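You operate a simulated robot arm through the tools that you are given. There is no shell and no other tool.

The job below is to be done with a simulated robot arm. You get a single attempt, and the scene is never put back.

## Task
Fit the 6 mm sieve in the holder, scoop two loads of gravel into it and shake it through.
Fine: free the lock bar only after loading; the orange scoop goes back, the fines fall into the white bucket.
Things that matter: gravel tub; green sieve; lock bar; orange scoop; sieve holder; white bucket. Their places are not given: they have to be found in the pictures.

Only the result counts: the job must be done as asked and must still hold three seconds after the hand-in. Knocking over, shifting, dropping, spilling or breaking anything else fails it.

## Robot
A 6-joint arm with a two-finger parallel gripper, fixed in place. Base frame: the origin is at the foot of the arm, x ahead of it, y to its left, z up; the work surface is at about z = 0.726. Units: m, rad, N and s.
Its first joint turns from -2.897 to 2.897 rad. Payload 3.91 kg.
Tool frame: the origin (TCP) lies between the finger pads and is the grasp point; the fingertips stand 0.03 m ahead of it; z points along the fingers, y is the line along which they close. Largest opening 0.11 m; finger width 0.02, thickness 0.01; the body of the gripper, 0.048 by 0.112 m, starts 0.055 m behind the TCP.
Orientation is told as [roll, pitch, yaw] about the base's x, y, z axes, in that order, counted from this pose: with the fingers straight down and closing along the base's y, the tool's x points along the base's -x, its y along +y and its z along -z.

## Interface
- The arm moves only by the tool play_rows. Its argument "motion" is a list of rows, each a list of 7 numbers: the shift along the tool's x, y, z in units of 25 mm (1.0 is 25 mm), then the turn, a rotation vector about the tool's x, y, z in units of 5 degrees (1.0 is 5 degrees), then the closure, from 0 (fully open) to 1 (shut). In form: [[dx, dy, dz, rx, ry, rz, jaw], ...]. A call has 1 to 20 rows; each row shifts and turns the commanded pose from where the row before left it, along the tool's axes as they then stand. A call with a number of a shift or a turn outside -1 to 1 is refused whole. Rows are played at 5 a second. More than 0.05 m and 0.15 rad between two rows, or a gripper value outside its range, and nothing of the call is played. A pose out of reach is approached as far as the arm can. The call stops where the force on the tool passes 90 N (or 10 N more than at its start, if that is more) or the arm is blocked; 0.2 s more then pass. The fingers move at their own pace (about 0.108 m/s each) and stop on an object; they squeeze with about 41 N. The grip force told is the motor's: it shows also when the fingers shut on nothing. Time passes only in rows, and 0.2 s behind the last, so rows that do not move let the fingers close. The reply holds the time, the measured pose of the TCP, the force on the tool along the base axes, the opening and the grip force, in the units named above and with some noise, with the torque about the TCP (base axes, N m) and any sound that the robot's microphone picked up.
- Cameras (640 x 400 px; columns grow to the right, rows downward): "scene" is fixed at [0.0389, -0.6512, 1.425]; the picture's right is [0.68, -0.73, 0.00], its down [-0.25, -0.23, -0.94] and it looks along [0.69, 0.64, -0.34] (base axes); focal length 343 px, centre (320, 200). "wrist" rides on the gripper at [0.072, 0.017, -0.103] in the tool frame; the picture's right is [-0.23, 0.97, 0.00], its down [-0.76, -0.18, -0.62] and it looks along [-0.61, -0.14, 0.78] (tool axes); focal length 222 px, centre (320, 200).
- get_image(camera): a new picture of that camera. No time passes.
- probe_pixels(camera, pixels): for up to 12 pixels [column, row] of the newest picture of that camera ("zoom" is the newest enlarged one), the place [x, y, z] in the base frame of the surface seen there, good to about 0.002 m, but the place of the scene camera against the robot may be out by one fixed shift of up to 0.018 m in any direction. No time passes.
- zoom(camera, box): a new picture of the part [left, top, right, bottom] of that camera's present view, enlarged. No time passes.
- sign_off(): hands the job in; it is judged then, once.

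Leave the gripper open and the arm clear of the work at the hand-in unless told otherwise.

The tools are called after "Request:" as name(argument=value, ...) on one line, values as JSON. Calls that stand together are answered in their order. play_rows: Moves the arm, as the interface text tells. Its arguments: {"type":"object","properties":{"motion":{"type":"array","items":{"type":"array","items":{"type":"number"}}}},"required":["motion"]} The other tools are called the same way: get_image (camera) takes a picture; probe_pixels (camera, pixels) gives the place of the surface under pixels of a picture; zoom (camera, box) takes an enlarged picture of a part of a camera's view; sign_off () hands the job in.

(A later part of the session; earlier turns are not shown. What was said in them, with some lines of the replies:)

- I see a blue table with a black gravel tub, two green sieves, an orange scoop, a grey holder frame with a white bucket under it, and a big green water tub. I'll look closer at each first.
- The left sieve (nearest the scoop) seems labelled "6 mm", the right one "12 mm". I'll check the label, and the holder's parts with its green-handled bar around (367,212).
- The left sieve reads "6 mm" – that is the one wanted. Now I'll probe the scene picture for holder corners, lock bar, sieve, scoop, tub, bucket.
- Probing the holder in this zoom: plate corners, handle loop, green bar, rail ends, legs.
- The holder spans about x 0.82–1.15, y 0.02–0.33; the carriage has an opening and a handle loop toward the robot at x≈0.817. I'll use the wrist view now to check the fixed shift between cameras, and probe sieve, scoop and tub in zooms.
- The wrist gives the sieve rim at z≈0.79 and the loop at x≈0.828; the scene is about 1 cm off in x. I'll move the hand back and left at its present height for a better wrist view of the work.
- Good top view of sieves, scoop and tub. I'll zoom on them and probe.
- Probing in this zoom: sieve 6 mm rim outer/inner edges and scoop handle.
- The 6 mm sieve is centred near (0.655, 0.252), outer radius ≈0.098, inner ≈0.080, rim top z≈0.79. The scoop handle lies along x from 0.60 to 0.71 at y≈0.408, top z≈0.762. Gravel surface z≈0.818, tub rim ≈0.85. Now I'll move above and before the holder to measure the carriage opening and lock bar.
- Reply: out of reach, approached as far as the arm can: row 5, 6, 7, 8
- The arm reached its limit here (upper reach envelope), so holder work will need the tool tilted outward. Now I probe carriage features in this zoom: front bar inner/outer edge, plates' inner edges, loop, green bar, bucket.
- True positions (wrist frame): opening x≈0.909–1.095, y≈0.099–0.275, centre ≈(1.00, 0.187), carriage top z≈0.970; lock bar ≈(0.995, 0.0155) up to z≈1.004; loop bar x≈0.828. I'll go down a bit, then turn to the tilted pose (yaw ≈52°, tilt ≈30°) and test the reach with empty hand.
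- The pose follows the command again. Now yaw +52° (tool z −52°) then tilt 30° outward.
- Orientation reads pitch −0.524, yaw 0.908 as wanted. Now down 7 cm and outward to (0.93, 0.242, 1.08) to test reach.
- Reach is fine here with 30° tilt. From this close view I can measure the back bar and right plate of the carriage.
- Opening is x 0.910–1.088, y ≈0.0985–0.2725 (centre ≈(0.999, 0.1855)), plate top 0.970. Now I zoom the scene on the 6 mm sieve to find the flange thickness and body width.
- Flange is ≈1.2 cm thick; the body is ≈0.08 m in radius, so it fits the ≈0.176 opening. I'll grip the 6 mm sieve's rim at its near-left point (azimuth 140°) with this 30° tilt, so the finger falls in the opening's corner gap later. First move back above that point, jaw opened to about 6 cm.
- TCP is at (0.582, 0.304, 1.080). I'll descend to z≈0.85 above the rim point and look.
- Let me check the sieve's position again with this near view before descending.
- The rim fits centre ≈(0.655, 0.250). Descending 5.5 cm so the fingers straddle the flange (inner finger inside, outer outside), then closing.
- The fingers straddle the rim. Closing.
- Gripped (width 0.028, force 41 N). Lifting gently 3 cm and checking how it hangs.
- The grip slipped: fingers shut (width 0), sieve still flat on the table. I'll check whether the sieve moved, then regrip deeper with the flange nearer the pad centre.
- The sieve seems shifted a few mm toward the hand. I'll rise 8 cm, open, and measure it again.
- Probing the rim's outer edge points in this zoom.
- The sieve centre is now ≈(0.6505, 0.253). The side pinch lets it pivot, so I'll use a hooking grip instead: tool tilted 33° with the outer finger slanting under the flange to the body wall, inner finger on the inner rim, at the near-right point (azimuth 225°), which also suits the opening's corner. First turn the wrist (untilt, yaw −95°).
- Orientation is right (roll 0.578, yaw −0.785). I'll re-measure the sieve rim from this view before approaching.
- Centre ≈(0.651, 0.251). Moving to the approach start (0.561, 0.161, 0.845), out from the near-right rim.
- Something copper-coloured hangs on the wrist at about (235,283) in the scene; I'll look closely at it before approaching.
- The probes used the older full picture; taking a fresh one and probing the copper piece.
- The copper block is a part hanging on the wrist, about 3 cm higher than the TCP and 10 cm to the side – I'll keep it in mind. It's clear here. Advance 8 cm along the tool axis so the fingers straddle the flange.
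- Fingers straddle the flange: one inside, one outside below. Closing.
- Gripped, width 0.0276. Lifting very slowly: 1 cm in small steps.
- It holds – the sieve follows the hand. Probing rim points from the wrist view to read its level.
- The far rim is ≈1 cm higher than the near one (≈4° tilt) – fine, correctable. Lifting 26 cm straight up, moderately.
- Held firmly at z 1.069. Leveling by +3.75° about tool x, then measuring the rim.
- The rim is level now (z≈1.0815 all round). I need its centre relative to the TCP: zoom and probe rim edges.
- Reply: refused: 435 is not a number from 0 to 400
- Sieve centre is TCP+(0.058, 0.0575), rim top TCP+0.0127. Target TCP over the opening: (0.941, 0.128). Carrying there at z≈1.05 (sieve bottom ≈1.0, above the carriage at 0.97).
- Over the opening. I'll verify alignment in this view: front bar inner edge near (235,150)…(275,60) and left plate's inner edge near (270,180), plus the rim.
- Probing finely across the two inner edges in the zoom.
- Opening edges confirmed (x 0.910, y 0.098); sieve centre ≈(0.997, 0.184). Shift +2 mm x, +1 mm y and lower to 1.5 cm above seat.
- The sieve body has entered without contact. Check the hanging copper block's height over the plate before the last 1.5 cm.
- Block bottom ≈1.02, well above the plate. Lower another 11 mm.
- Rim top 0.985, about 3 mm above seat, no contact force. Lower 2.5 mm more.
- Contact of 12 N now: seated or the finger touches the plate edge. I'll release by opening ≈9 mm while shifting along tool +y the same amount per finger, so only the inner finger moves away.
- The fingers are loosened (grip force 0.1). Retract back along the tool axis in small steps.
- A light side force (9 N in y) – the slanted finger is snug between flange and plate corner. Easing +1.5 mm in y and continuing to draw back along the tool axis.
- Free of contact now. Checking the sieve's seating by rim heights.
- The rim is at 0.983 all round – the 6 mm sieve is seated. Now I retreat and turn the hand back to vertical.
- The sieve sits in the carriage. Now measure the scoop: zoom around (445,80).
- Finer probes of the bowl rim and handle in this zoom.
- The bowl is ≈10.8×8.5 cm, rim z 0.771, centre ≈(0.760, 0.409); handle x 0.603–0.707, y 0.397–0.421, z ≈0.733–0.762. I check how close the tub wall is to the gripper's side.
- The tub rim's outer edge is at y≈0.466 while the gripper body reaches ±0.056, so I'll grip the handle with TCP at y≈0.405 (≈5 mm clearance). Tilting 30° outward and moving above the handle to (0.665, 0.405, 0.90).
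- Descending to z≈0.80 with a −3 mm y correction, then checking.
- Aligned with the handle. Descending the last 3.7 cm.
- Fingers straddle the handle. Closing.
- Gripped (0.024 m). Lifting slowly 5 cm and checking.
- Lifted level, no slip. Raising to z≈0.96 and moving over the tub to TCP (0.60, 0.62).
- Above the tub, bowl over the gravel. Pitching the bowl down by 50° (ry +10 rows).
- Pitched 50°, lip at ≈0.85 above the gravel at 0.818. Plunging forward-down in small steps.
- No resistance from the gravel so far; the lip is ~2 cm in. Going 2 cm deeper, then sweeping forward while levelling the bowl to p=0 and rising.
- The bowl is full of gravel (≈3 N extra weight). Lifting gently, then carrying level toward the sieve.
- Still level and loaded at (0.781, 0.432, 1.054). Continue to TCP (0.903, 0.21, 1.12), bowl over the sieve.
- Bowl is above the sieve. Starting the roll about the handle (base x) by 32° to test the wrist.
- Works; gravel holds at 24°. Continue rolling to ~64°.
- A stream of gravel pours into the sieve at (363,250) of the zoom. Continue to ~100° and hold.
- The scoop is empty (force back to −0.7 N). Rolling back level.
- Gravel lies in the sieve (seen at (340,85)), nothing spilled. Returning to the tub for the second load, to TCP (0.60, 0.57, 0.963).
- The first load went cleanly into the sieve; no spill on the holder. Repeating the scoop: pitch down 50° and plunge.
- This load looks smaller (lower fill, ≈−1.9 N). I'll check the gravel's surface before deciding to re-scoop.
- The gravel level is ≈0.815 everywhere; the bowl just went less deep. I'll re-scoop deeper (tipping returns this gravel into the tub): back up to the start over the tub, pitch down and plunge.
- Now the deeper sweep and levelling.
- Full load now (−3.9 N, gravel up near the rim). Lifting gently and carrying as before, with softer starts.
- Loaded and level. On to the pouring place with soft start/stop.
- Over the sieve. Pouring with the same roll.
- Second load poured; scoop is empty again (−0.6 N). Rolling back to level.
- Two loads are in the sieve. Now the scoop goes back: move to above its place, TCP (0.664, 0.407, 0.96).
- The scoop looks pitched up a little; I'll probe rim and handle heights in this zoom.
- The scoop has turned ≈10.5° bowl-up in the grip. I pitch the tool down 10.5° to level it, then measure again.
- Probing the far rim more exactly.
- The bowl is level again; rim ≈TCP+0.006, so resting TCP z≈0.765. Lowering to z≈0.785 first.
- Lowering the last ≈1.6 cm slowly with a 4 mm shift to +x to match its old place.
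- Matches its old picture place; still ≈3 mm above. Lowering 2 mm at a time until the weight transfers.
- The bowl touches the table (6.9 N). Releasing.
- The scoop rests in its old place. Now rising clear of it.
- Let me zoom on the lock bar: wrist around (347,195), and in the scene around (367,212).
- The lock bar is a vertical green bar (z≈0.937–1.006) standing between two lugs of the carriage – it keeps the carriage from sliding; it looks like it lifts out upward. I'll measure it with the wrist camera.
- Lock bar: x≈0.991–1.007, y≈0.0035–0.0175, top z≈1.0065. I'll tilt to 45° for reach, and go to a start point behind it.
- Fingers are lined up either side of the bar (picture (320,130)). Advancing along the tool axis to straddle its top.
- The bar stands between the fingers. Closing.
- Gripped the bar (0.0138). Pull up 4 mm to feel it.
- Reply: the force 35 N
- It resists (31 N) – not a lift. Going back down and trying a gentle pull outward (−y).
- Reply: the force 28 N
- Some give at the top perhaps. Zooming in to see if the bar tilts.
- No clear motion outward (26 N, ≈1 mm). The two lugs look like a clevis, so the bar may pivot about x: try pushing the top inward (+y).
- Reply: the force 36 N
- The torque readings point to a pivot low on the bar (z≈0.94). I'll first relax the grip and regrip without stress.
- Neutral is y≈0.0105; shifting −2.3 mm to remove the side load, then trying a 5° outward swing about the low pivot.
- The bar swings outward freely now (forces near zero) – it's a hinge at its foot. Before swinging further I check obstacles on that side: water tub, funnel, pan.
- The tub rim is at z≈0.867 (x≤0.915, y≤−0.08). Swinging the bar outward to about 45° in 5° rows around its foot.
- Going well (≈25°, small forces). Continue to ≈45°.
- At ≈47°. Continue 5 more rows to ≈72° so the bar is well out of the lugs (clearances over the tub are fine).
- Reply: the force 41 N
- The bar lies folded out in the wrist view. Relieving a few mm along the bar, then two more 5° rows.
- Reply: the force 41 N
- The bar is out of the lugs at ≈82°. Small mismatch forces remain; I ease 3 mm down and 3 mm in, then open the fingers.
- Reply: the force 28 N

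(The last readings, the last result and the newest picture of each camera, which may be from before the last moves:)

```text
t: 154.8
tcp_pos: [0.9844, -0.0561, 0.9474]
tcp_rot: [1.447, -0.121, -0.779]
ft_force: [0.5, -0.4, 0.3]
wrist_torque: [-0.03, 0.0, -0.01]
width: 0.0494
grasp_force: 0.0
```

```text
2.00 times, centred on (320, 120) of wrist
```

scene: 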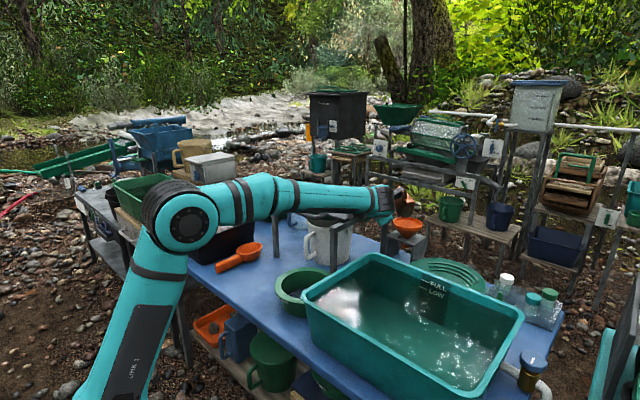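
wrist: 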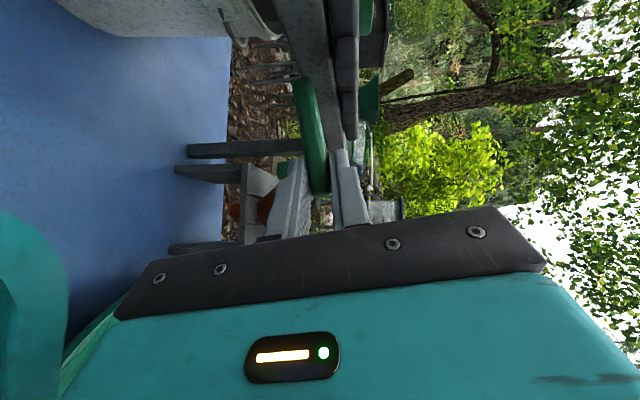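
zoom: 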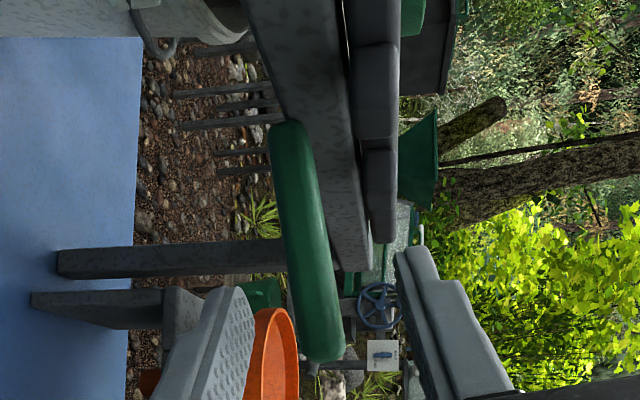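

The bar stays folded out by itself. Withdrawing the fingers back, then up.

Request:
play_rows(motion=[[0, 0, -0.5, 0, 0, 0, 0.55], [0, 0, -0.75, 0, 0, 0, 0.55], [0, 0, -0.75, 0, 0, 0, 0.55], [-0.074, 0.851, -0.074, 0, 0, 0, 0.55], [-0.074, 0.851, -0.074, 0, 0, 0, 0.55], [-0.074, 0.851, -0.074, 0, 0, 0, 0.55], [-0.074, 0.851, -0.074, 0, 0, 0, 0.55], [-0.074, 0.851, -0.074, 0, 0, 0, 0.55], [-0.074, 0.851, -0.074, 0, 0, 0, 0.55], [-0.074, 0.851, -0.074, 0, 0, 0, 0.55]])

Request:
zoom(camera="scene", box=[310, 160, 430, 250])

```text
t: 157.0
tcp_pos: [0.9522, -0.083, 1.1038]
tcp_rot: [1.446, -0.122, -0.779]
ft_force: [-0.1, 0.1, 0.0]
wrist_torque: [0.02, 0.02, -0.01]
width: 0.0497
grasp_force: 0.2
```

```text
4.44 times, centred on (370, 205) of scene
```

zoom: 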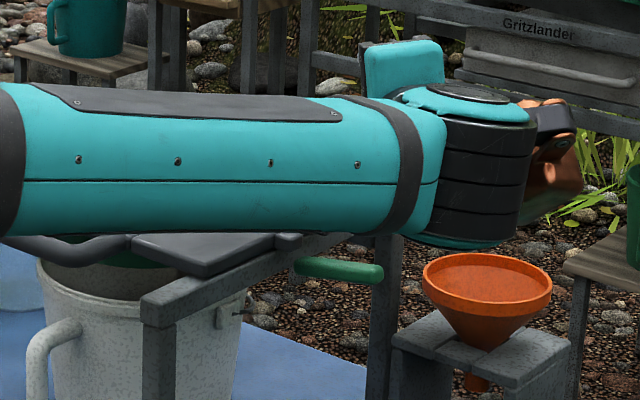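

The lock bar is folded out horizontally (zoom (340,270)). Unrolling the wrist (−80° about base x) at this height.

Request:
play_rows(motion=[[0, 0, 0, 0.7071, 0, -0.7071, 0.55], [0, 0, 0, 0.7071, 0, -0.7071, 0.55], [0, 0, 0, 0.7071, 0, -0.7071, 0.55], [0, 0, 0, 0.7071, 0, -0.7071, 0.55], [0, 0, 0, 0.7071, 0, -0.7071, 0.55], [0, 0, 0, 0.7071, 0, -0.7071, 0.55], [0, 0, 0, 0.7071, 0, -0.7071, 0.55], [0, 0, 0, 0.7071, 0, -0.7071, 0.55], [0, 0, 0, 0.7071, 0, -0.7071, 0.55], [0, 0, 0, 0.7071, 0, -0.7071, 0.55], [0, 0, 0, 0.7071, 0, -0.7071, 0.55], [0, 0, 0, 0.7071, 0, -0.7071, 0.55], [0, 0, 0, 0.7071, 0, -0.7071, 0.55], [0, 0, 0, 0.7071, 0, -0.7071, 0.55], [0, 0, 0, 0.7071, 0, -0.7071, 0.55], [0, 0, 0, 0.7071, 0, -0.7071, 0.55]])

Request:
zoom(camera="scene", box=[310, 160, 430, 250])

Request:
get_image(camera="wrist")

```text
t: 160.4
tcp_pos: [0.9502, -0.0818, 1.1024]
tcp_rot: [-0.001, -0.786, 0.0]
ft_force: [0.5, -0.3, 0.1]
wrist_torque: [0.05, -0.02, -0.03]
width: 0.0496
grasp_force: 0.1
```

```text
4.44 times, centred on (370, 205) of scene
```

zoom: 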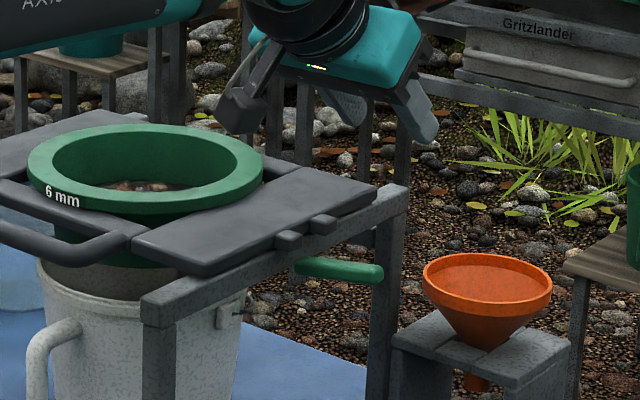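

```text
taken
```

wrist: 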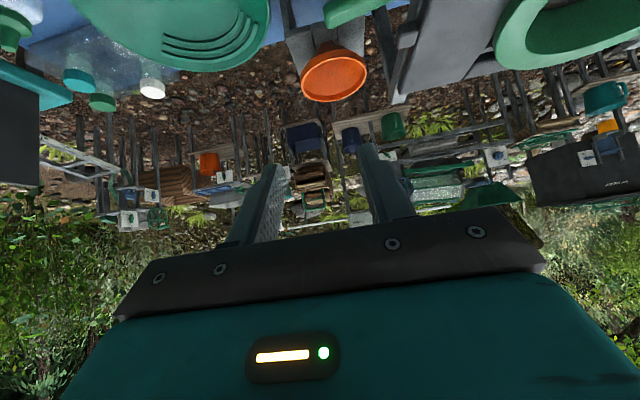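

The bar lies horizontally, out of the lugs. Moving back and straightening the tool.

Request:
play_rows(motion=[[0.707, 0.5, -0.707, 0, 0, 0, 0.55], [0.707, 0.5, -0.707, 0, 0, 0, 0.55], [0.707, 0.5, -0.707, 0, 0, 0, 0.55], [0.707, 0.5, -0.707, 0, 0, 0, 0.55], [0.707, 0.5, -0.707, 0, 0, 0, 0.55], [0.707, 0.5, -0.707, 0, 0, 0, 0.55], [0.707, 0.5, -0.707, 0, 0, 0, 0.55], [0.707, 0.5, -0.707, 0, 0, 0, 0.55], [0, 0, 0, 0, 1, 0, 0.55], [0, 0, 0, 0, 1, 0, 0.55], [0, 0, 0, 0, 1, 0, 0.55], [0, 0, 0, 0, 1, 0, 0.55], [0, 0, 0, 0, 1, 0, 0.55], [0, 0, 0, 0, 1, 0, 0.55], [0, 0, 0, 0, 1, 0, 0.55], [0, 0, 0, 0, 1, 0, 0.55], [0, 0, 0, 0, 1, 0, 0.55]])

Request:
get_image(camera="wrist")

Request:
zoom(camera="scene", box=[260, 170, 420, 280])

```text
t: 164.0
tcp_pos: [0.7491, 0.0182, 1.1038]
tcp_rot: [-0.001, -0.002, 0.0]
ft_force: [-0.8, -0.7, 0.7]
wrist_torque: [-0.01, -0.02, -0.01]
width: 0.0495
grasp_force: 0.1
```

```text
taken
```

wrist: 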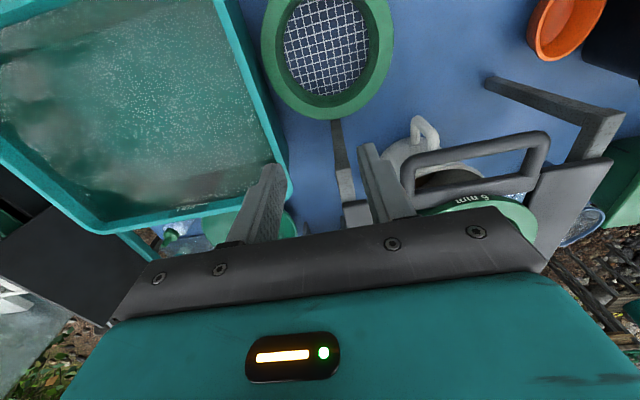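

```text
3.64 times, centred on (340, 225) of scene
```

zoom: 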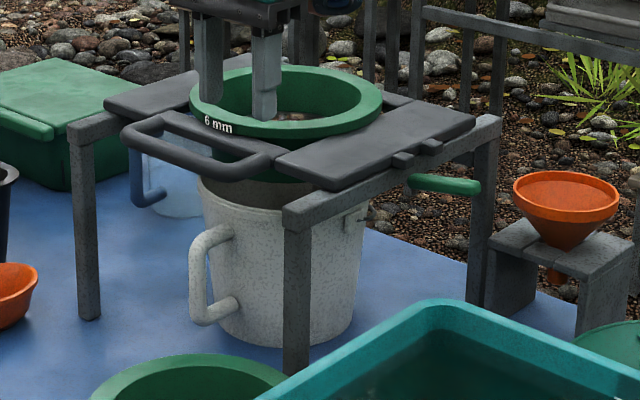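

Measuring the handle loop in the wrist view (front bar from about (412,165) to (545,140)).

Request:
zoom(camera="wrist", box=[390, 110, 570, 220])

Request:
probe_pixels(camera="zoom", pixels=[[250, 145], [250, 165], [250, 185], [350, 120], [350, 140], [350, 160], [450, 95], [450, 115], [450, 135], [80, 190], [545, 120], [300, 150]])

```text
3.56 times, centred on (480, 165) of wrist
```

zoom: 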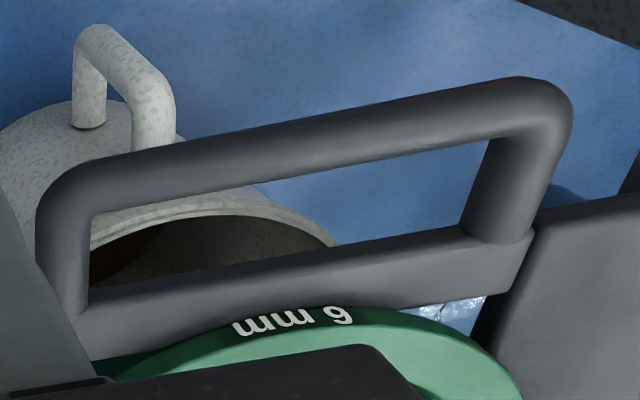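

```text
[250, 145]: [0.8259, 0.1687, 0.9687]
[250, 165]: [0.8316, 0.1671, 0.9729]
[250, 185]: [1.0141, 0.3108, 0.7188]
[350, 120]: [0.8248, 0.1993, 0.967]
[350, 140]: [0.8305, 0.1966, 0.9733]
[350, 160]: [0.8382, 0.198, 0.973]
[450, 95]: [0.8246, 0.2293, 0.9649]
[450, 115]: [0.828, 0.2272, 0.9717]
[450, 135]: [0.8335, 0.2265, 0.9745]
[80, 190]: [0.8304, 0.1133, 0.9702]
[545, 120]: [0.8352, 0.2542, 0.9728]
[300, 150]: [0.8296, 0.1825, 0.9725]
```

Loop bar: x≈0.832, z≈0.964, y 0.12–0.25. Yawing +90° (closing along x) while descending to z≈1.04.

Request:
play_rows(motion=[[0, 0, 0.14, 0, 0, -1, 0.55], [0, 0, 0.14, 0, 0, -1, 0.55], [0, 0, 0.14, 0, 0, -1, 0.55], [0, 0, 0.14, 0, 0, -1, 0.55], [0, 0, 0.14, 0, 0, -1, 0.55], [0, 0, 0.14, 0, 0, -1, 0.55], [0, 0, 0.14, 0, 0, -1, 0.55], [0, 0, 0.14, 0, 0, -1, 0.55], [0, 0, 0.14, 0, 0, -1, 0.55], [0, 0, 0.14, 0, 0, -1, 0.55], [0, 0, 0.14, 0, 0, -1, 0.55], [0, 0, 0.14, 0, 0, -1, 0.55], [0, 0, 0.14, 0, 0, -1, 0.55], [0, 0, 0.14, 0, 0, -1, 0.55], [0, 0, 0.14, 0, 0, -1, 0.55], [0, 0, 0.14, 0, 0, -1, 0.55], [0, 0, 0.14, 0, 0, -1, 0.55], [0, 0, 0.14, 0, 0, -1, 0.55]])

Request:
get_image(camera="scene")

```text
t: 167.8
tcp_pos: [0.7503, 0.0182, 1.0413]
tcp_rot: [-0.001, 0.0, 1.573]
ft_force: [0.5, 0.1, 0.5]
wrist_torque: [0.02, -0.04, -0.02]
width: 0.0496
grasp_force: 0.1
```

```text
taken
```

scene: 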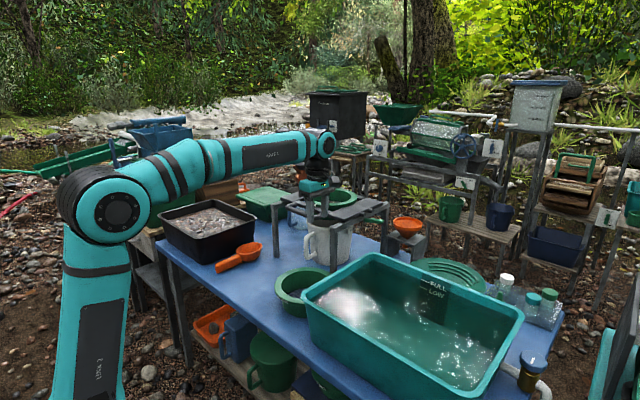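

Yaw is 1.573. Now moving over the loop bar to (0.832, 0.187).

Request:
play_rows(motion=[[-0.966, -0.467, 0, 0, 0, 0, 0.55], [-0.966, -0.467, 0, 0, 0, 0, 0.55], [-0.966, -0.467, 0, 0, 0, 0, 0.55], [-0.966, -0.467, 0, 0, 0, 0, 0.55], [-0.966, -0.467, 0, 0, 0, 0, 0.55], [-0.966, -0.467, 0, 0, 0, 0, 0.55], [-0.966, -0.467, 0, 0, 0, 0, 0.55]])

Request:
zoom(camera="scene", box=[260, 150, 400, 250])

Request:
get_image(camera="wrist")

```text
t: 169.4
tcp_pos: [0.8335, 0.1893, 1.0389]
tcp_rot: [0.0, 0.0, 1.572]
ft_force: [0.1, 0.2, 0.0]
wrist_torque: [0.02, -0.04, 0.01]
width: 0.0497
grasp_force: 0.0
```

```text
4.00 times, centred on (330, 200) of scene
```

zoom: 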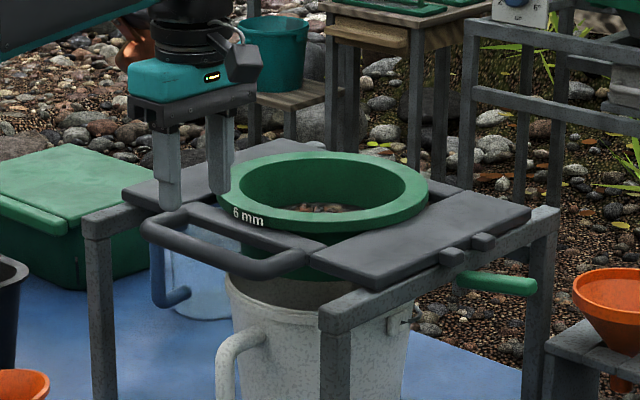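

```text
taken
```

wrist: 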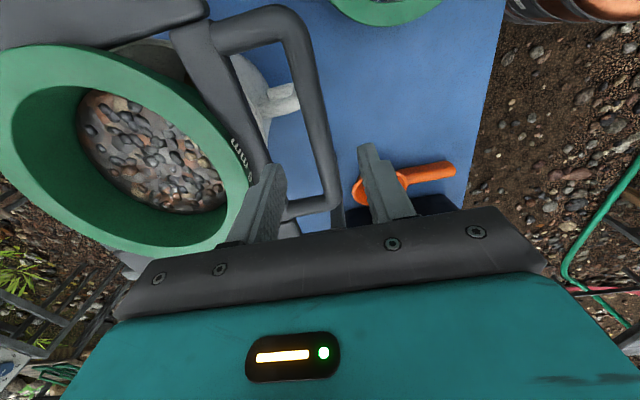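

The gravel shows in the sieve, and the loop bar lies between the fingers. Descending to z≈0.968.

Request:
play_rows(motion=[[0, 0, 0.7, 0, 0, 0, 0.55], [0, 0, 0.7, 0, 0, 0, 0.55], [0, 0, 0.7, 0, 0, 0, 0.55], [0, 0, 0.7, 0, 0, 0, 0.55]])

Request:
zoom(camera="scene", box=[270, 165, 370, 240])

Request:
get_image(camera="wrist")

```text
t: 170.4
tcp_pos: [0.8337, 0.1855, 0.9692]
tcp_rot: [0.0, 0.001, 1.572]
ft_force: [-0.1, 0.0, 0.1]
wrist_torque: [0.01, 0.0, 0.0]
width: 0.0494
grasp_force: 0.0
```

```text
5.33 times, centred on (320, 202) of scene
```

zoom: 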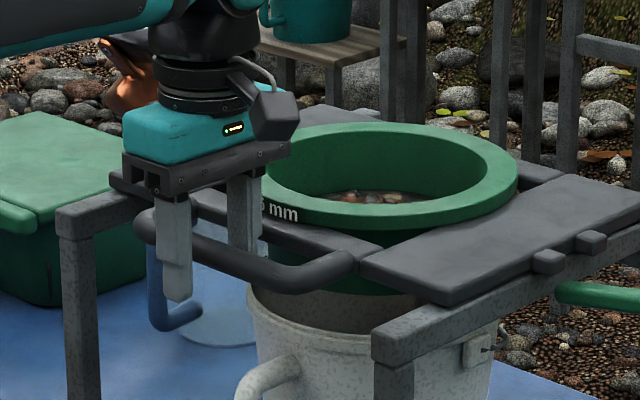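

```text
taken
```

wrist: 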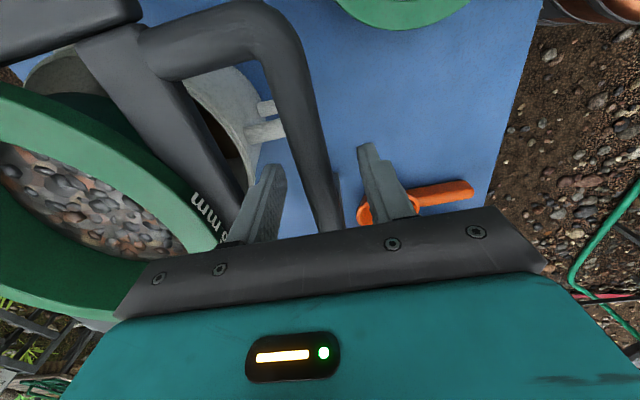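

Fingers straddle the loop bar. Closing on it.

Request:
play_rows(motion=[[0, 0, 0, 0, 0, 0, 0.7], [0, 0, 0, 0, 0, 0, 0.85], [0, 0, 0, 0, 0, 0, 1], [0, 0, 0, 0, 0, 0, 1]])

Request:
play_rows(motion=[[0, 0.08, 0, 0, 0, 0, 1], [0, 0.08, 0, 0, 0, 0, 1], [0, 0, 0, 0, 0, 0, 1]])

Request:
zoom(camera="scene", box=[270, 165, 390, 255])

```text
t: 171.4
tcp_pos: [0.8331, 0.187, 0.9694]
tcp_rot: [0.0, 0.002, 1.572]
ft_force: [0.6, -0.2, -0.8]
wrist_torque: [0.09, -0.03, -0.02]
width: 0.0189
grasp_force: 45.4
```

```text
t: 172.2
tcp_pos: [0.8297, 0.1862, 0.9698]
tcp_rot: [0.0, 0.002, 1.57]
ft_force: [1.1, -0.9, -8.0]
wrist_torque: [0.46, 0.01, 0.02]
width: 0.0188
grasp_force: 44.7
```

```text
4.44 times, centred on (330, 210) of scene
```

zoom: 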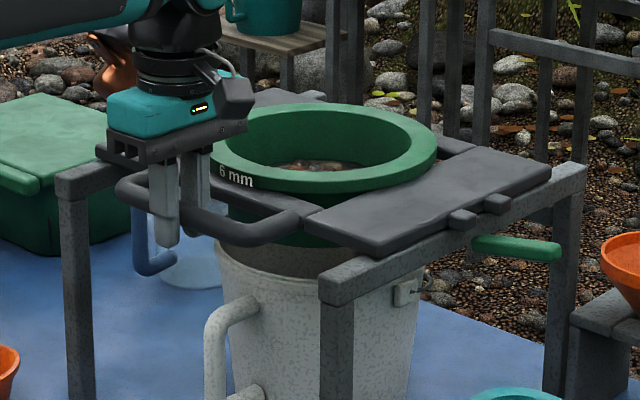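

The carriage slides freely (≈1 N). Starting a mild shake of ±8 mm along x.

Request:
play_rows(motion=[[0, -0.48, 0.03, 0, 0, 0, 1], [0, 0.64, 0, 0, 0, 0, 1], [0, -0.64, 0, 0, 0, 0, 1], [0, 0.64, 0, 0, 0, 0, 1], [0, -0.64, 0, 0, 0, 0, 1], [0, 0.64, 0, 0, 0, 0, 1], [0, -0.64, 0, 0, 0, 0, 1], [0, 0.64, 0, 0, 0, 0, 1], [0, -0.64, 0, 0, 0, 0, 1], [0, 0.64, 0, 0, 0, 0, 1], [0, -0.64, 0, 0, 0, 0, 1], [0, 0.32, 0, 0, 0, 0, 1]])

Request:
zoom(camera="scene", box=[270, 165, 390, 255])

Request:
get_image(camera="wrist")

```text
t: 174.8
tcp_pos: [0.8306, 0.1858, 0.9704]
tcp_rot: [0.001, 0.0, 1.572]
ft_force: [-0.1, -0.5, -10.7]
wrist_torque: [-0.74, -0.01, -0.05]
width: 0.0186
grasp_force: 44.8
```

```text
4.44 times, centred on (330, 210) of scene
```

zoom: 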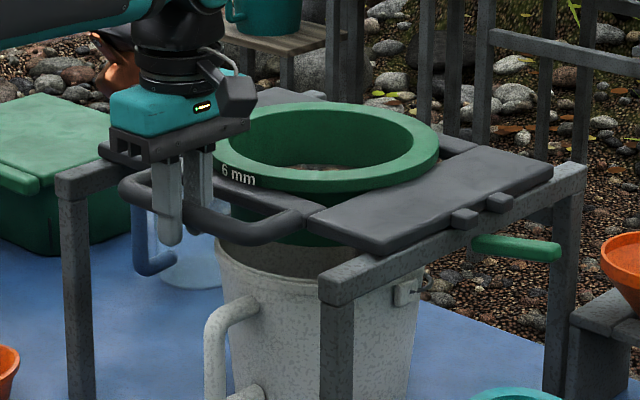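

```text
taken
```

wrist: 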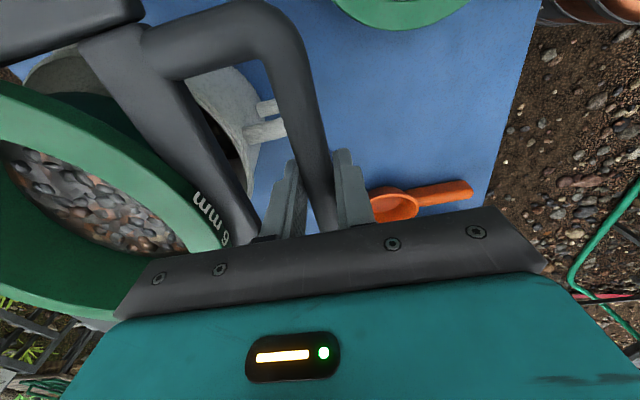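

The gravel level is dropping. Lower 1.2 mm to unload the vertical pull, and shake on with ±12 mm.

Request:
play_rows(motion=[[0, 0, 0.05, 0, 0, 0, 1], [0, -0.4, 0, 0, 0, 0, 1], [0, 0.9, 0, 0, 0, 0, 1], [0, -0.9, 0, 0, 0, 0, 1], [0, 0.9, 0, 0, 0, 0, 1], [0, -0.9, 0, 0, 0, 0, 1], [0, 0.9, 0, 0, 0, 0, 1], [0, -0.9, 0, 0, 0, 0, 1], [0, 0.9, 0, 0, 0, 0, 1], [0, -0.9, 0, 0, 0, 0, 1], [0, 0.9, 0, 0, 0, 0, 1], [0, -0.9, 0, 0, 0, 0, 1], [0, 0.9, 0, 0, 0, 0, 1], [0, -0.9, 0, 0, 0, 0, 1], [0, 0.9, 0, 0, 0, 0, 1], [0, -0.9, 0, 0, 0, 0, 1], [0, 0.9, 0, 0, 0, 0, 1], [0, -0.9, 0, 0, 0, 0, 1], [0, 0.4, 0, 0, 0, 0, 1], [0, 0, 0, 0, 0, 0, 1]])

Request:
get_image(camera="wrist")

Request:
zoom(camera="scene", box=[270, 165, 390, 255])

```text
t: 179.0
tcp_pos: [0.831, 0.1883, 0.9671]
tcp_rot: [0.0, 0.0, 1.572]
ft_force: [0.7, -6.0, 9.4]
wrist_torque: [0.71, -0.02, -0.01]
width: 0.0184
grasp_force: 44.9
```

```text
taken
```

wrist: 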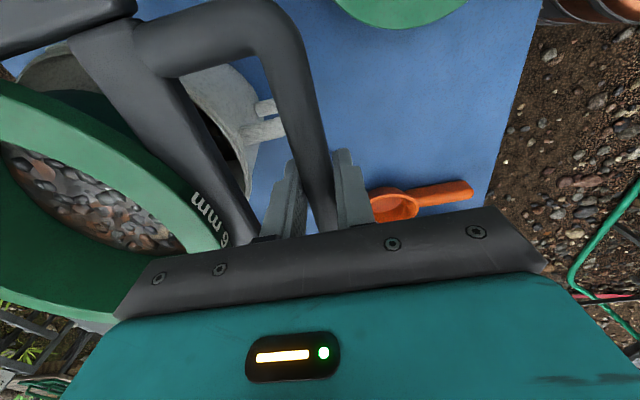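

```text
4.44 times, centred on (330, 210) of scene
```

zoom: 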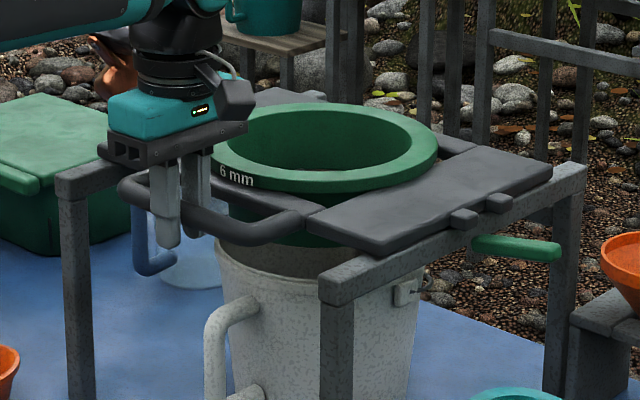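

The level dropped further. I note the present gravel height by probing, then keep shaking.

Request:
probe_pixels(camera="wrist", pixels=[[60, 180], [80, 195], [110, 215], [40, 175], [130, 225], [95, 200]])

Request:
play_rows(motion=[[0, 0, -0.03, 0, 0, 0, 1], [0, -0.4, 0, 0, 0, 0, 1], [0, 0.9, 0, 0, 0, 0, 1], [0, -0.9, 0, 0, 0, 0, 1], [0, 0.9, 0, 0, 0, 0, 1], [0, -0.9, 0, 0, 0, 0, 1], [0, 0.9, 0, 0, 0, 0, 1], [0, -0.9, 0, 0, 0, 0, 1], [0, 0.9, 0, 0, 0, 0, 1], [0, -0.9, 0, 0, 0, 0, 1], [0, 0.9, 0, 0, 0, 0, 1], [0, -0.9, 0, 0, 0, 0, 1], [0, 0.9, 0, 0, 0, 0, 1], [0, -0.9, 0, 0, 0, 0, 1], [0, 0.9, 0, 0, 0, 0, 1], [0, -0.9, 0, 0, 0, 0, 1], [0, 0.9, 0, 0, 0, 0, 1], [0, -0.9, 0, 0, 0, 0, 1], [0, 0.4, 0, 0, 0, 0, 1], [0, 0, 0, 0, 0, 0, 1]])

Request:
get_image(camera="wrist")

Request:
probe_pixels(camera="wrist", pixels=[[60, 180], [80, 195], [110, 215], [40, 175], [130, 225], [95, 200]])

```text
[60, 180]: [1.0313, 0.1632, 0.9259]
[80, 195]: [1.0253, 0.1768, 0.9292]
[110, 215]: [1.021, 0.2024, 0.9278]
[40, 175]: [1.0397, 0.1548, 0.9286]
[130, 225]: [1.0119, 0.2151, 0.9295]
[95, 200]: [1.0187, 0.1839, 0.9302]
```

```text
t: 183.2
tcp_pos: [0.8317, 0.1862, 0.9697]
tcp_rot: [0.0, 0.001, 1.57]
ft_force: [0.1, -1.6, -1.5]
wrist_torque: [0.14, -0.02, 0.06]
width: 0.0185
grasp_force: 44.5
```

```text
taken
```

wrist: 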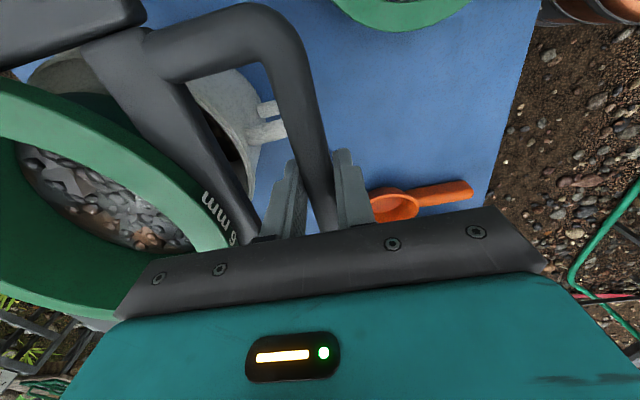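

```text
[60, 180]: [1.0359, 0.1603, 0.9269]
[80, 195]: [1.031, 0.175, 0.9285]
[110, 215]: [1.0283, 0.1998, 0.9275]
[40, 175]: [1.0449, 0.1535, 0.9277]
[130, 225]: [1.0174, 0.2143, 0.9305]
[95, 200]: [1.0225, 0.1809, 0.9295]
```

The level is steady at ≈0.928 now (only coarse stones left). One more round of shaking to be thorough, ending at the carriage's middle.

Request:
play_rows(motion=[[0, -0.4, 0, 0, 0, 0, 1], [0, 0.9, 0, 0, 0, 0, 1], [0, -0.9, 0, 0, 0, 0, 1], [0, 0.9, 0, 0, 0, 0, 1], [0, -0.9, 0, 0, 0, 0, 1], [0, 0.9, 0, 0, 0, 0, 1], [0, -0.9, 0, 0, 0, 0, 1], [0, 0.9, 0, 0, 0, 0, 1], [0, -0.9, 0, 0, 0, 0, 1], [0, 0.9, 0, 0, 0, 0, 1], [0, -0.9, 0, 0, 0, 0, 1], [0, 0.9, 0, 0, 0, 0, 1], [0, -0.9, 0, 0, 0, 0, 1], [0, 0.9, 0, 0, 0, 0, 1], [0, -0.9, 0, 0, 0, 0, 1], [0, 0.9, 0, 0, 0, 0, 1], [0, -0.9, 0, 0, 0, 0, 1], [0, 0.35, 0, 0, 0, 0, 1], [0, 0, 0, 0, 0, 0, 1], [0, 0, 0, 0, 0, 0, 1]])

Request:
get_image(camera="wrist")

Request:
probe_pixels(camera="wrist", pixels=[[60, 180], [80, 195], [110, 215], [40, 175], [130, 225], [95, 200]])

Request:
zoom(camera="wrist", box=[0, 120, 240, 270])

```text
t: 187.4
tcp_pos: [0.8334, 0.1885, 0.9694]
tcp_rot: [0.0, 0.004, 1.571]
ft_force: [-0.2, 31.5, 14.6]
wrist_torque: [0.6, -0.04, -0.09]
width: 0.0185
grasp_force: 44.9
```

```text
taken
```

wrist: 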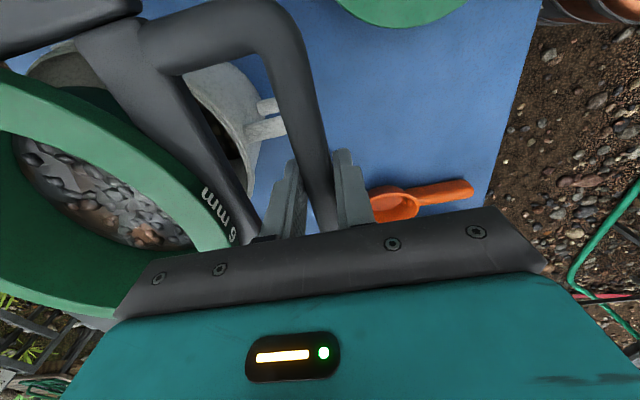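

```text
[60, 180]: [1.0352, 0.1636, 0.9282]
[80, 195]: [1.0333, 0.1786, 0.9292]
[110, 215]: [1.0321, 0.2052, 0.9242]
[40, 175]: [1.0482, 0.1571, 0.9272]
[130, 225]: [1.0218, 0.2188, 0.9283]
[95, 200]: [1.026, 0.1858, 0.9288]
```

```text
2.67 times, centred on (120, 195) of wrist
```

zoom: 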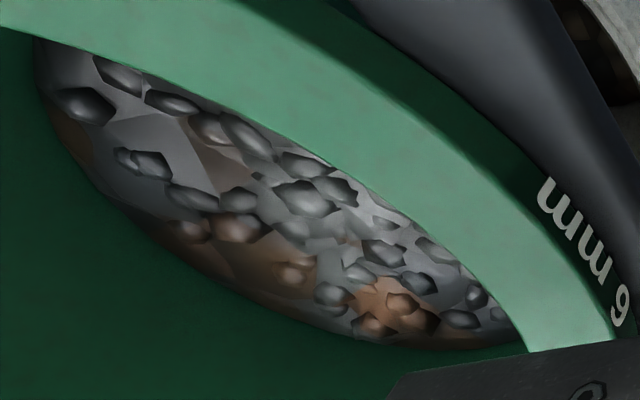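

A sideways load of 31 N has built up (tool pressed −y on the loop); I ease it 2–3 mm in +y before releasing.

Request:
play_rows(motion=[[-0.06, 0, 0, 0, 0, 0, 1], [-0.04, 0, -0.02, 0, 0, 0, 1], [0, 0, 0, 0, 0, 0, 1]])

Request:
zoom(camera="scene", box=[260, 165, 400, 265])

```text
t: 188.2
tcp_pos: [0.8338, 0.1871, 0.969]
tcp_rot: [-0.003, 0.001, 1.569]
ft_force: [0.4, -2.7, 21.0]
wrist_torque: [0.24, -0.04, -0.12]
width: 0.0187
grasp_force: 45.4
```

```text
4.00 times, centred on (330, 215) of scene
```

zoom: 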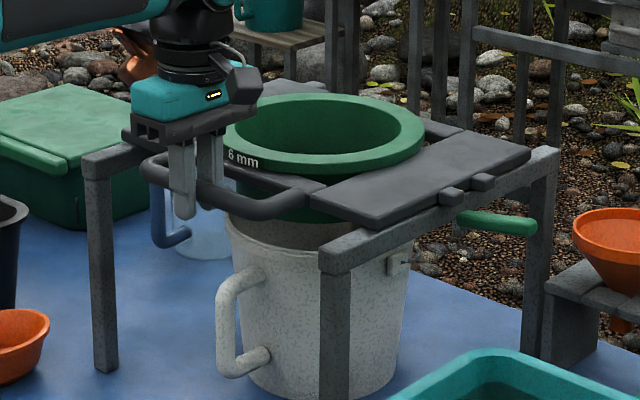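

Now unloading the vertical push (raise ≈2 mm), then open the fingers.

Request:
play_rows(motion=[[0, 0, -0.06, 0, 0, 0, 1], [0, 0, 0, 0, 0, 0, 1]])

Request:
play_rows(motion=[[0, 0, 0, 0, 0, 0, 0.8], [0, 0, 0, 0, 0, 0, 0.65], [0, 0, 0, 0, 0, 0, 0.55], [0, 0, 0, 0, 0, 0, 0.55]])

Request:
play_rows(motion=[[0, 0, -0.5, 0, 0, 0, 0.55], [0, 0, -0.8, 0, 0, 0, 0.55], [0, 0, -0.8, 0, 0, 0, 0.55], [0, 0, -0.8, 0, 0, 0, 0.55]])

Request:
get_image(camera="wrist")

Request:
zoom(camera="scene", box=[260, 165, 400, 265])

```text
t: 188.8
tcp_pos: [0.8339, 0.1878, 0.9702]
tcp_rot: [0.001, 0.002, 1.57]
ft_force: [-0.2, -27.6, -1.3]
wrist_torque: [-0.78, 0.02, 0.0]
width: 0.0185
grasp_force: 44.6
```

```text
t: 189.8
tcp_pos: [0.8328, 0.1899, 0.972]
tcp_rot: [0.002, 0.001, 1.571]
ft_force: [-0.2, 0.0, -0.8]
wrist_torque: [-0.01, 0.01, 0.01]
width: 0.0496
grasp_force: 0.1
```

```text
t: 190.8
tcp_pos: [0.8317, 0.1911, 1.0445]
tcp_rot: [0.0, 0.001, 1.572]
ft_force: [1.0, 0.2, 0.5]
wrist_torque: [-0.01, 0.03, -0.02]
width: 0.0495
grasp_force: 0.0
```

```text
taken
```

wrist: 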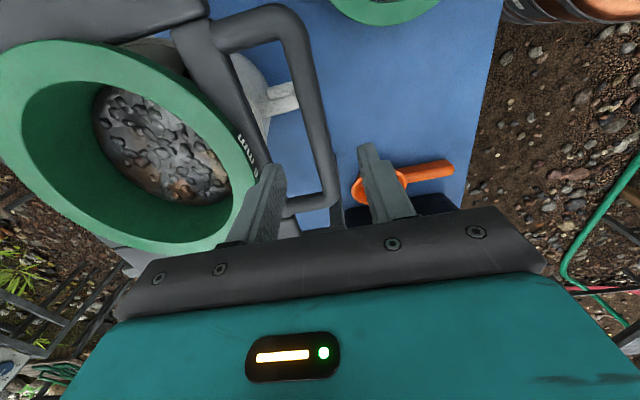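

```text
4.00 times, centred on (330, 215) of scene
```

zoom: 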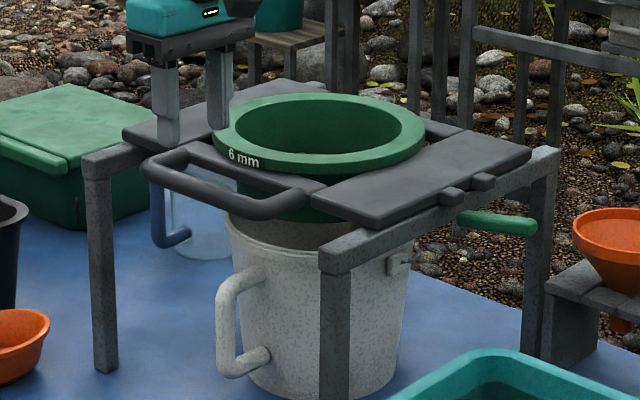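

Carriage is back near the middle and released. Checking the sieve rim level, the remaining stones and the bucket's inside through the gap.

Request:
probe_pixels(camera="wrist", pixels=[[60, 60], [170, 80], [240, 190], [130, 230], [30, 160], [150, 150], [110, 110], [200, 190], [170, 45], [80, 15], [320, 150], [290, 20]])

Request:
zoom(camera="wrist", box=[80, 20, 320, 220])

```text
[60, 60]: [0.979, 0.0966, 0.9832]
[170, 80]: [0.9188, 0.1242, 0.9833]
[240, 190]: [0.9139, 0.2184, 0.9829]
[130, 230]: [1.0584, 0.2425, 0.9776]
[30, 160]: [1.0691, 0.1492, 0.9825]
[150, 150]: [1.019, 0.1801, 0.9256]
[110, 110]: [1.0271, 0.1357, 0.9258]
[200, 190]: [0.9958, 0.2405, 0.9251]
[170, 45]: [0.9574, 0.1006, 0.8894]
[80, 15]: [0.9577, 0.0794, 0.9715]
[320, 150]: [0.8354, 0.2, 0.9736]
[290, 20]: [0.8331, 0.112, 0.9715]
```

```text
2.00 times, centred on (200, 120) of wrist
```

zoom: 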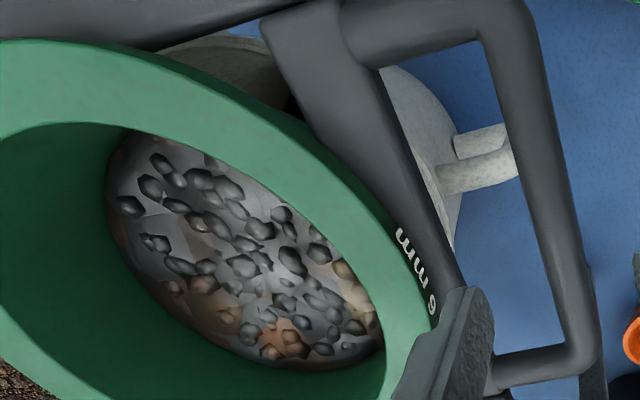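

Sieve still seated (rim 0.983), only the coarse layer left on the mesh (≈0.9255). Retreating up and back, opening the gripper.

Request:
play_rows(motion=[[0, 0, -0.8, 0, 0, 0, 0.5], [0, 0.5, -0.6, 0, 0, 0, 0.4], [0, 1, -0.3, 0, 0, 0, 0.2], [0, 1, -0.3, 0, 0, 0, 0], [0.3, 1, -0.3, 0, 0, 0, 0], [0.5, 1, 0, 0, 0, 0, 0], [0.5, 1, 0, 0, 0, 0, 0], [0.5, 1, 0, 0, 0, 0, 0], [0.5, 1, 0, 0, 0, 0, 0], [0.5, 1, 0, 0, 0, 0, 0]])

Request:
play_rows(motion=[[0, 0, 0, 0, 0, 1, 0], [0, 0, 0, 0, 0, 1, 0], [0, 0, 0, 0, 0, 1, 0], [0, 0, 0, 0, 0, 1, 0], [0, 0, 0, 0, 0, 1, 0], [0, 0, 0, 0, 0, 1, 0], [0, 0, 0, 0, 0, 1, 0], [0, 0, 0, 0, 0, 1, 0], [0, 0, 0, 0, 0, 1, 0], [0, 0, 0, 0, 0, 1, 0], [0, 0, 0, 0, 0, 1, 0], [0, 0, 0, 0, 0, 1, 0], [0, 0, 0, 0, 0, 1, 0], [0, 0, 0, 0, 0, 1, 0], [0, 0, 0, 0, 0, 1, 0], [0, 0, 0, 0, 0, 1, 0], [0, 0, 0, 0, 0, 1, 0], [0, 0, 0, 0, 0, 1, 0]])

Request:
get_image(camera="scene")

Request:
get_image(camera="wrist")

```text
t: 193.0
tcp_pos: [0.6192, 0.1201, 1.1008]
tcp_rot: [0.001, 0.001, 1.57]
ft_force: [0.8, 0.3, 0.2]
wrist_torque: [-0.01, -0.04, 0.0]
width: 0.1099
grasp_force: 0.0
```

```text
t: 196.8
tcp_pos: [0.6205, 0.1204, 1.1024]
tcp_rot: [-0.002, 0.001, -0.002]
ft_force: [0.0, 0.1, 0.3]
wrist_torque: [0.01, 0.03, 0.01]
width: 0.1102
grasp_force: 0.1
```

```text
taken
```

scene: 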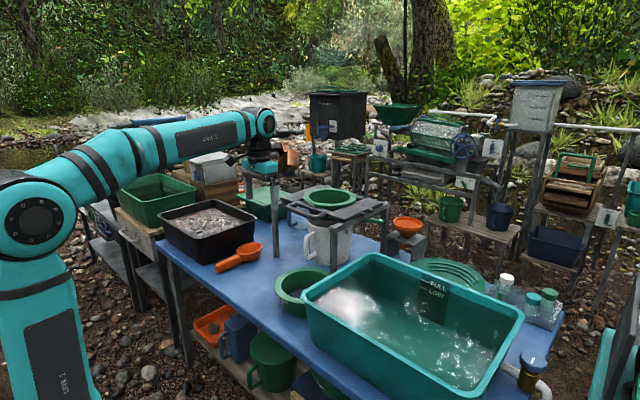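

```text
taken
```

wrist: 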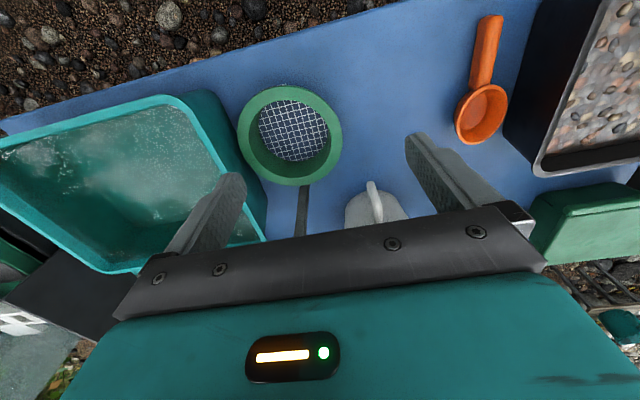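

Final checks: scoop position, and holder/bucket close-up.

Request:
probe_pixels(camera="wrist", pixels=[[490, 18], [478, 80], [490, 60], [497, 60], [458, 115], [506, 105], [478, 143], [480, 115], [290, 92], [340, 135], [285, 180], [242, 130]])

Request:
zoom(camera="scene", box=[280, 180, 400, 275])

Request:
zoom(camera="scene", box=[190, 220, 290, 290])

```text
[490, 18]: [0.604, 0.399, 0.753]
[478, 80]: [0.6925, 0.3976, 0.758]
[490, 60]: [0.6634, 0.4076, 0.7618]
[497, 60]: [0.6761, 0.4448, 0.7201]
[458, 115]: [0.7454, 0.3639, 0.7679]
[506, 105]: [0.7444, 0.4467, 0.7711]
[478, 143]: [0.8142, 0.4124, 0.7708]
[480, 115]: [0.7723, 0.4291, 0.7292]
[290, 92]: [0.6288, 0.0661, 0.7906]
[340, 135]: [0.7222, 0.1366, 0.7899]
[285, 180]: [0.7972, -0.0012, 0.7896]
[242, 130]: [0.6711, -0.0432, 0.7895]
```

```text
4.21 times, centred on (340, 228) of scene
```

zoom: 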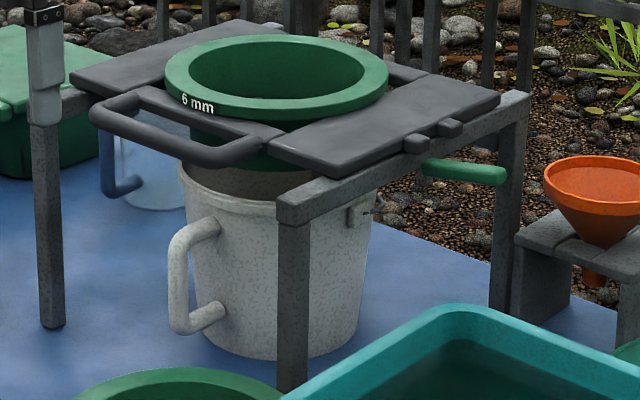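

```text
5.71 times, centred on (240, 255) of scene
```

zoom: 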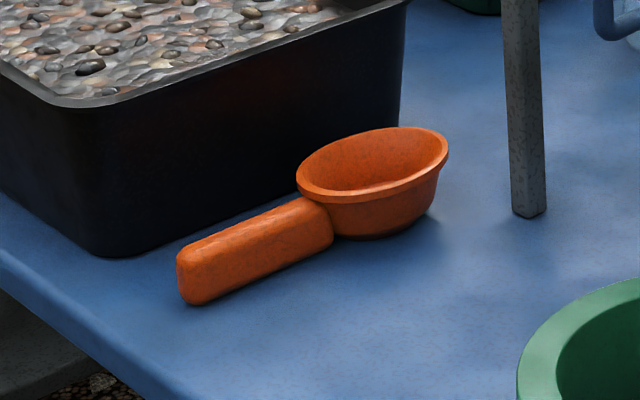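

Everything is in place:
- The 6 mm sieve is seated in the holder with only the coarse stones left.
- The lock bar is folded out. It was freed only after loading.
- The orange scoop is back where it was, within about 3 mm.
- The white bucket stands under the sieve.
- No spill is visible, the gripper is open and the arm is clear.

The bucket's inside can't be seen, so the fines passing through is judged from the gravel level in the sieve, which stopped falling. Handing in.

Request:
sign_off()

```text
The job is handed in.
```

I handed the job in: the 6 mm sieve is in the holder, loaded with two scoops of gravel and shaken through. I couldn't see into the white bucket. I judged that the fines had gone through because the gravel level in the sieve stopped falling and only coarse stones were left.

- **Sieve:** it sits flat in the carriage. My first grip on it slipped while it was still on the table and shifted it about 5 mm. I then picked it up with a different grip.
- **Loading:** I poured two full scoops. The second scoop came up short at first, so I tipped it back into the gravel tub and took a fuller one.
- **Lock bar:** I freed it only after both loads were in. It hinges outward at its foot. Before I found that, I tried lifting it and pulling it sideways, with up to about 31 N. It now lies folded out, clear of the carriage.
- **Scoop:** it is back on the table within about 3 mm of where it was.
- **Surroundings:** I saw no spilled gravel, and nothing else looked moved. The gripper is open and the arm is clear.
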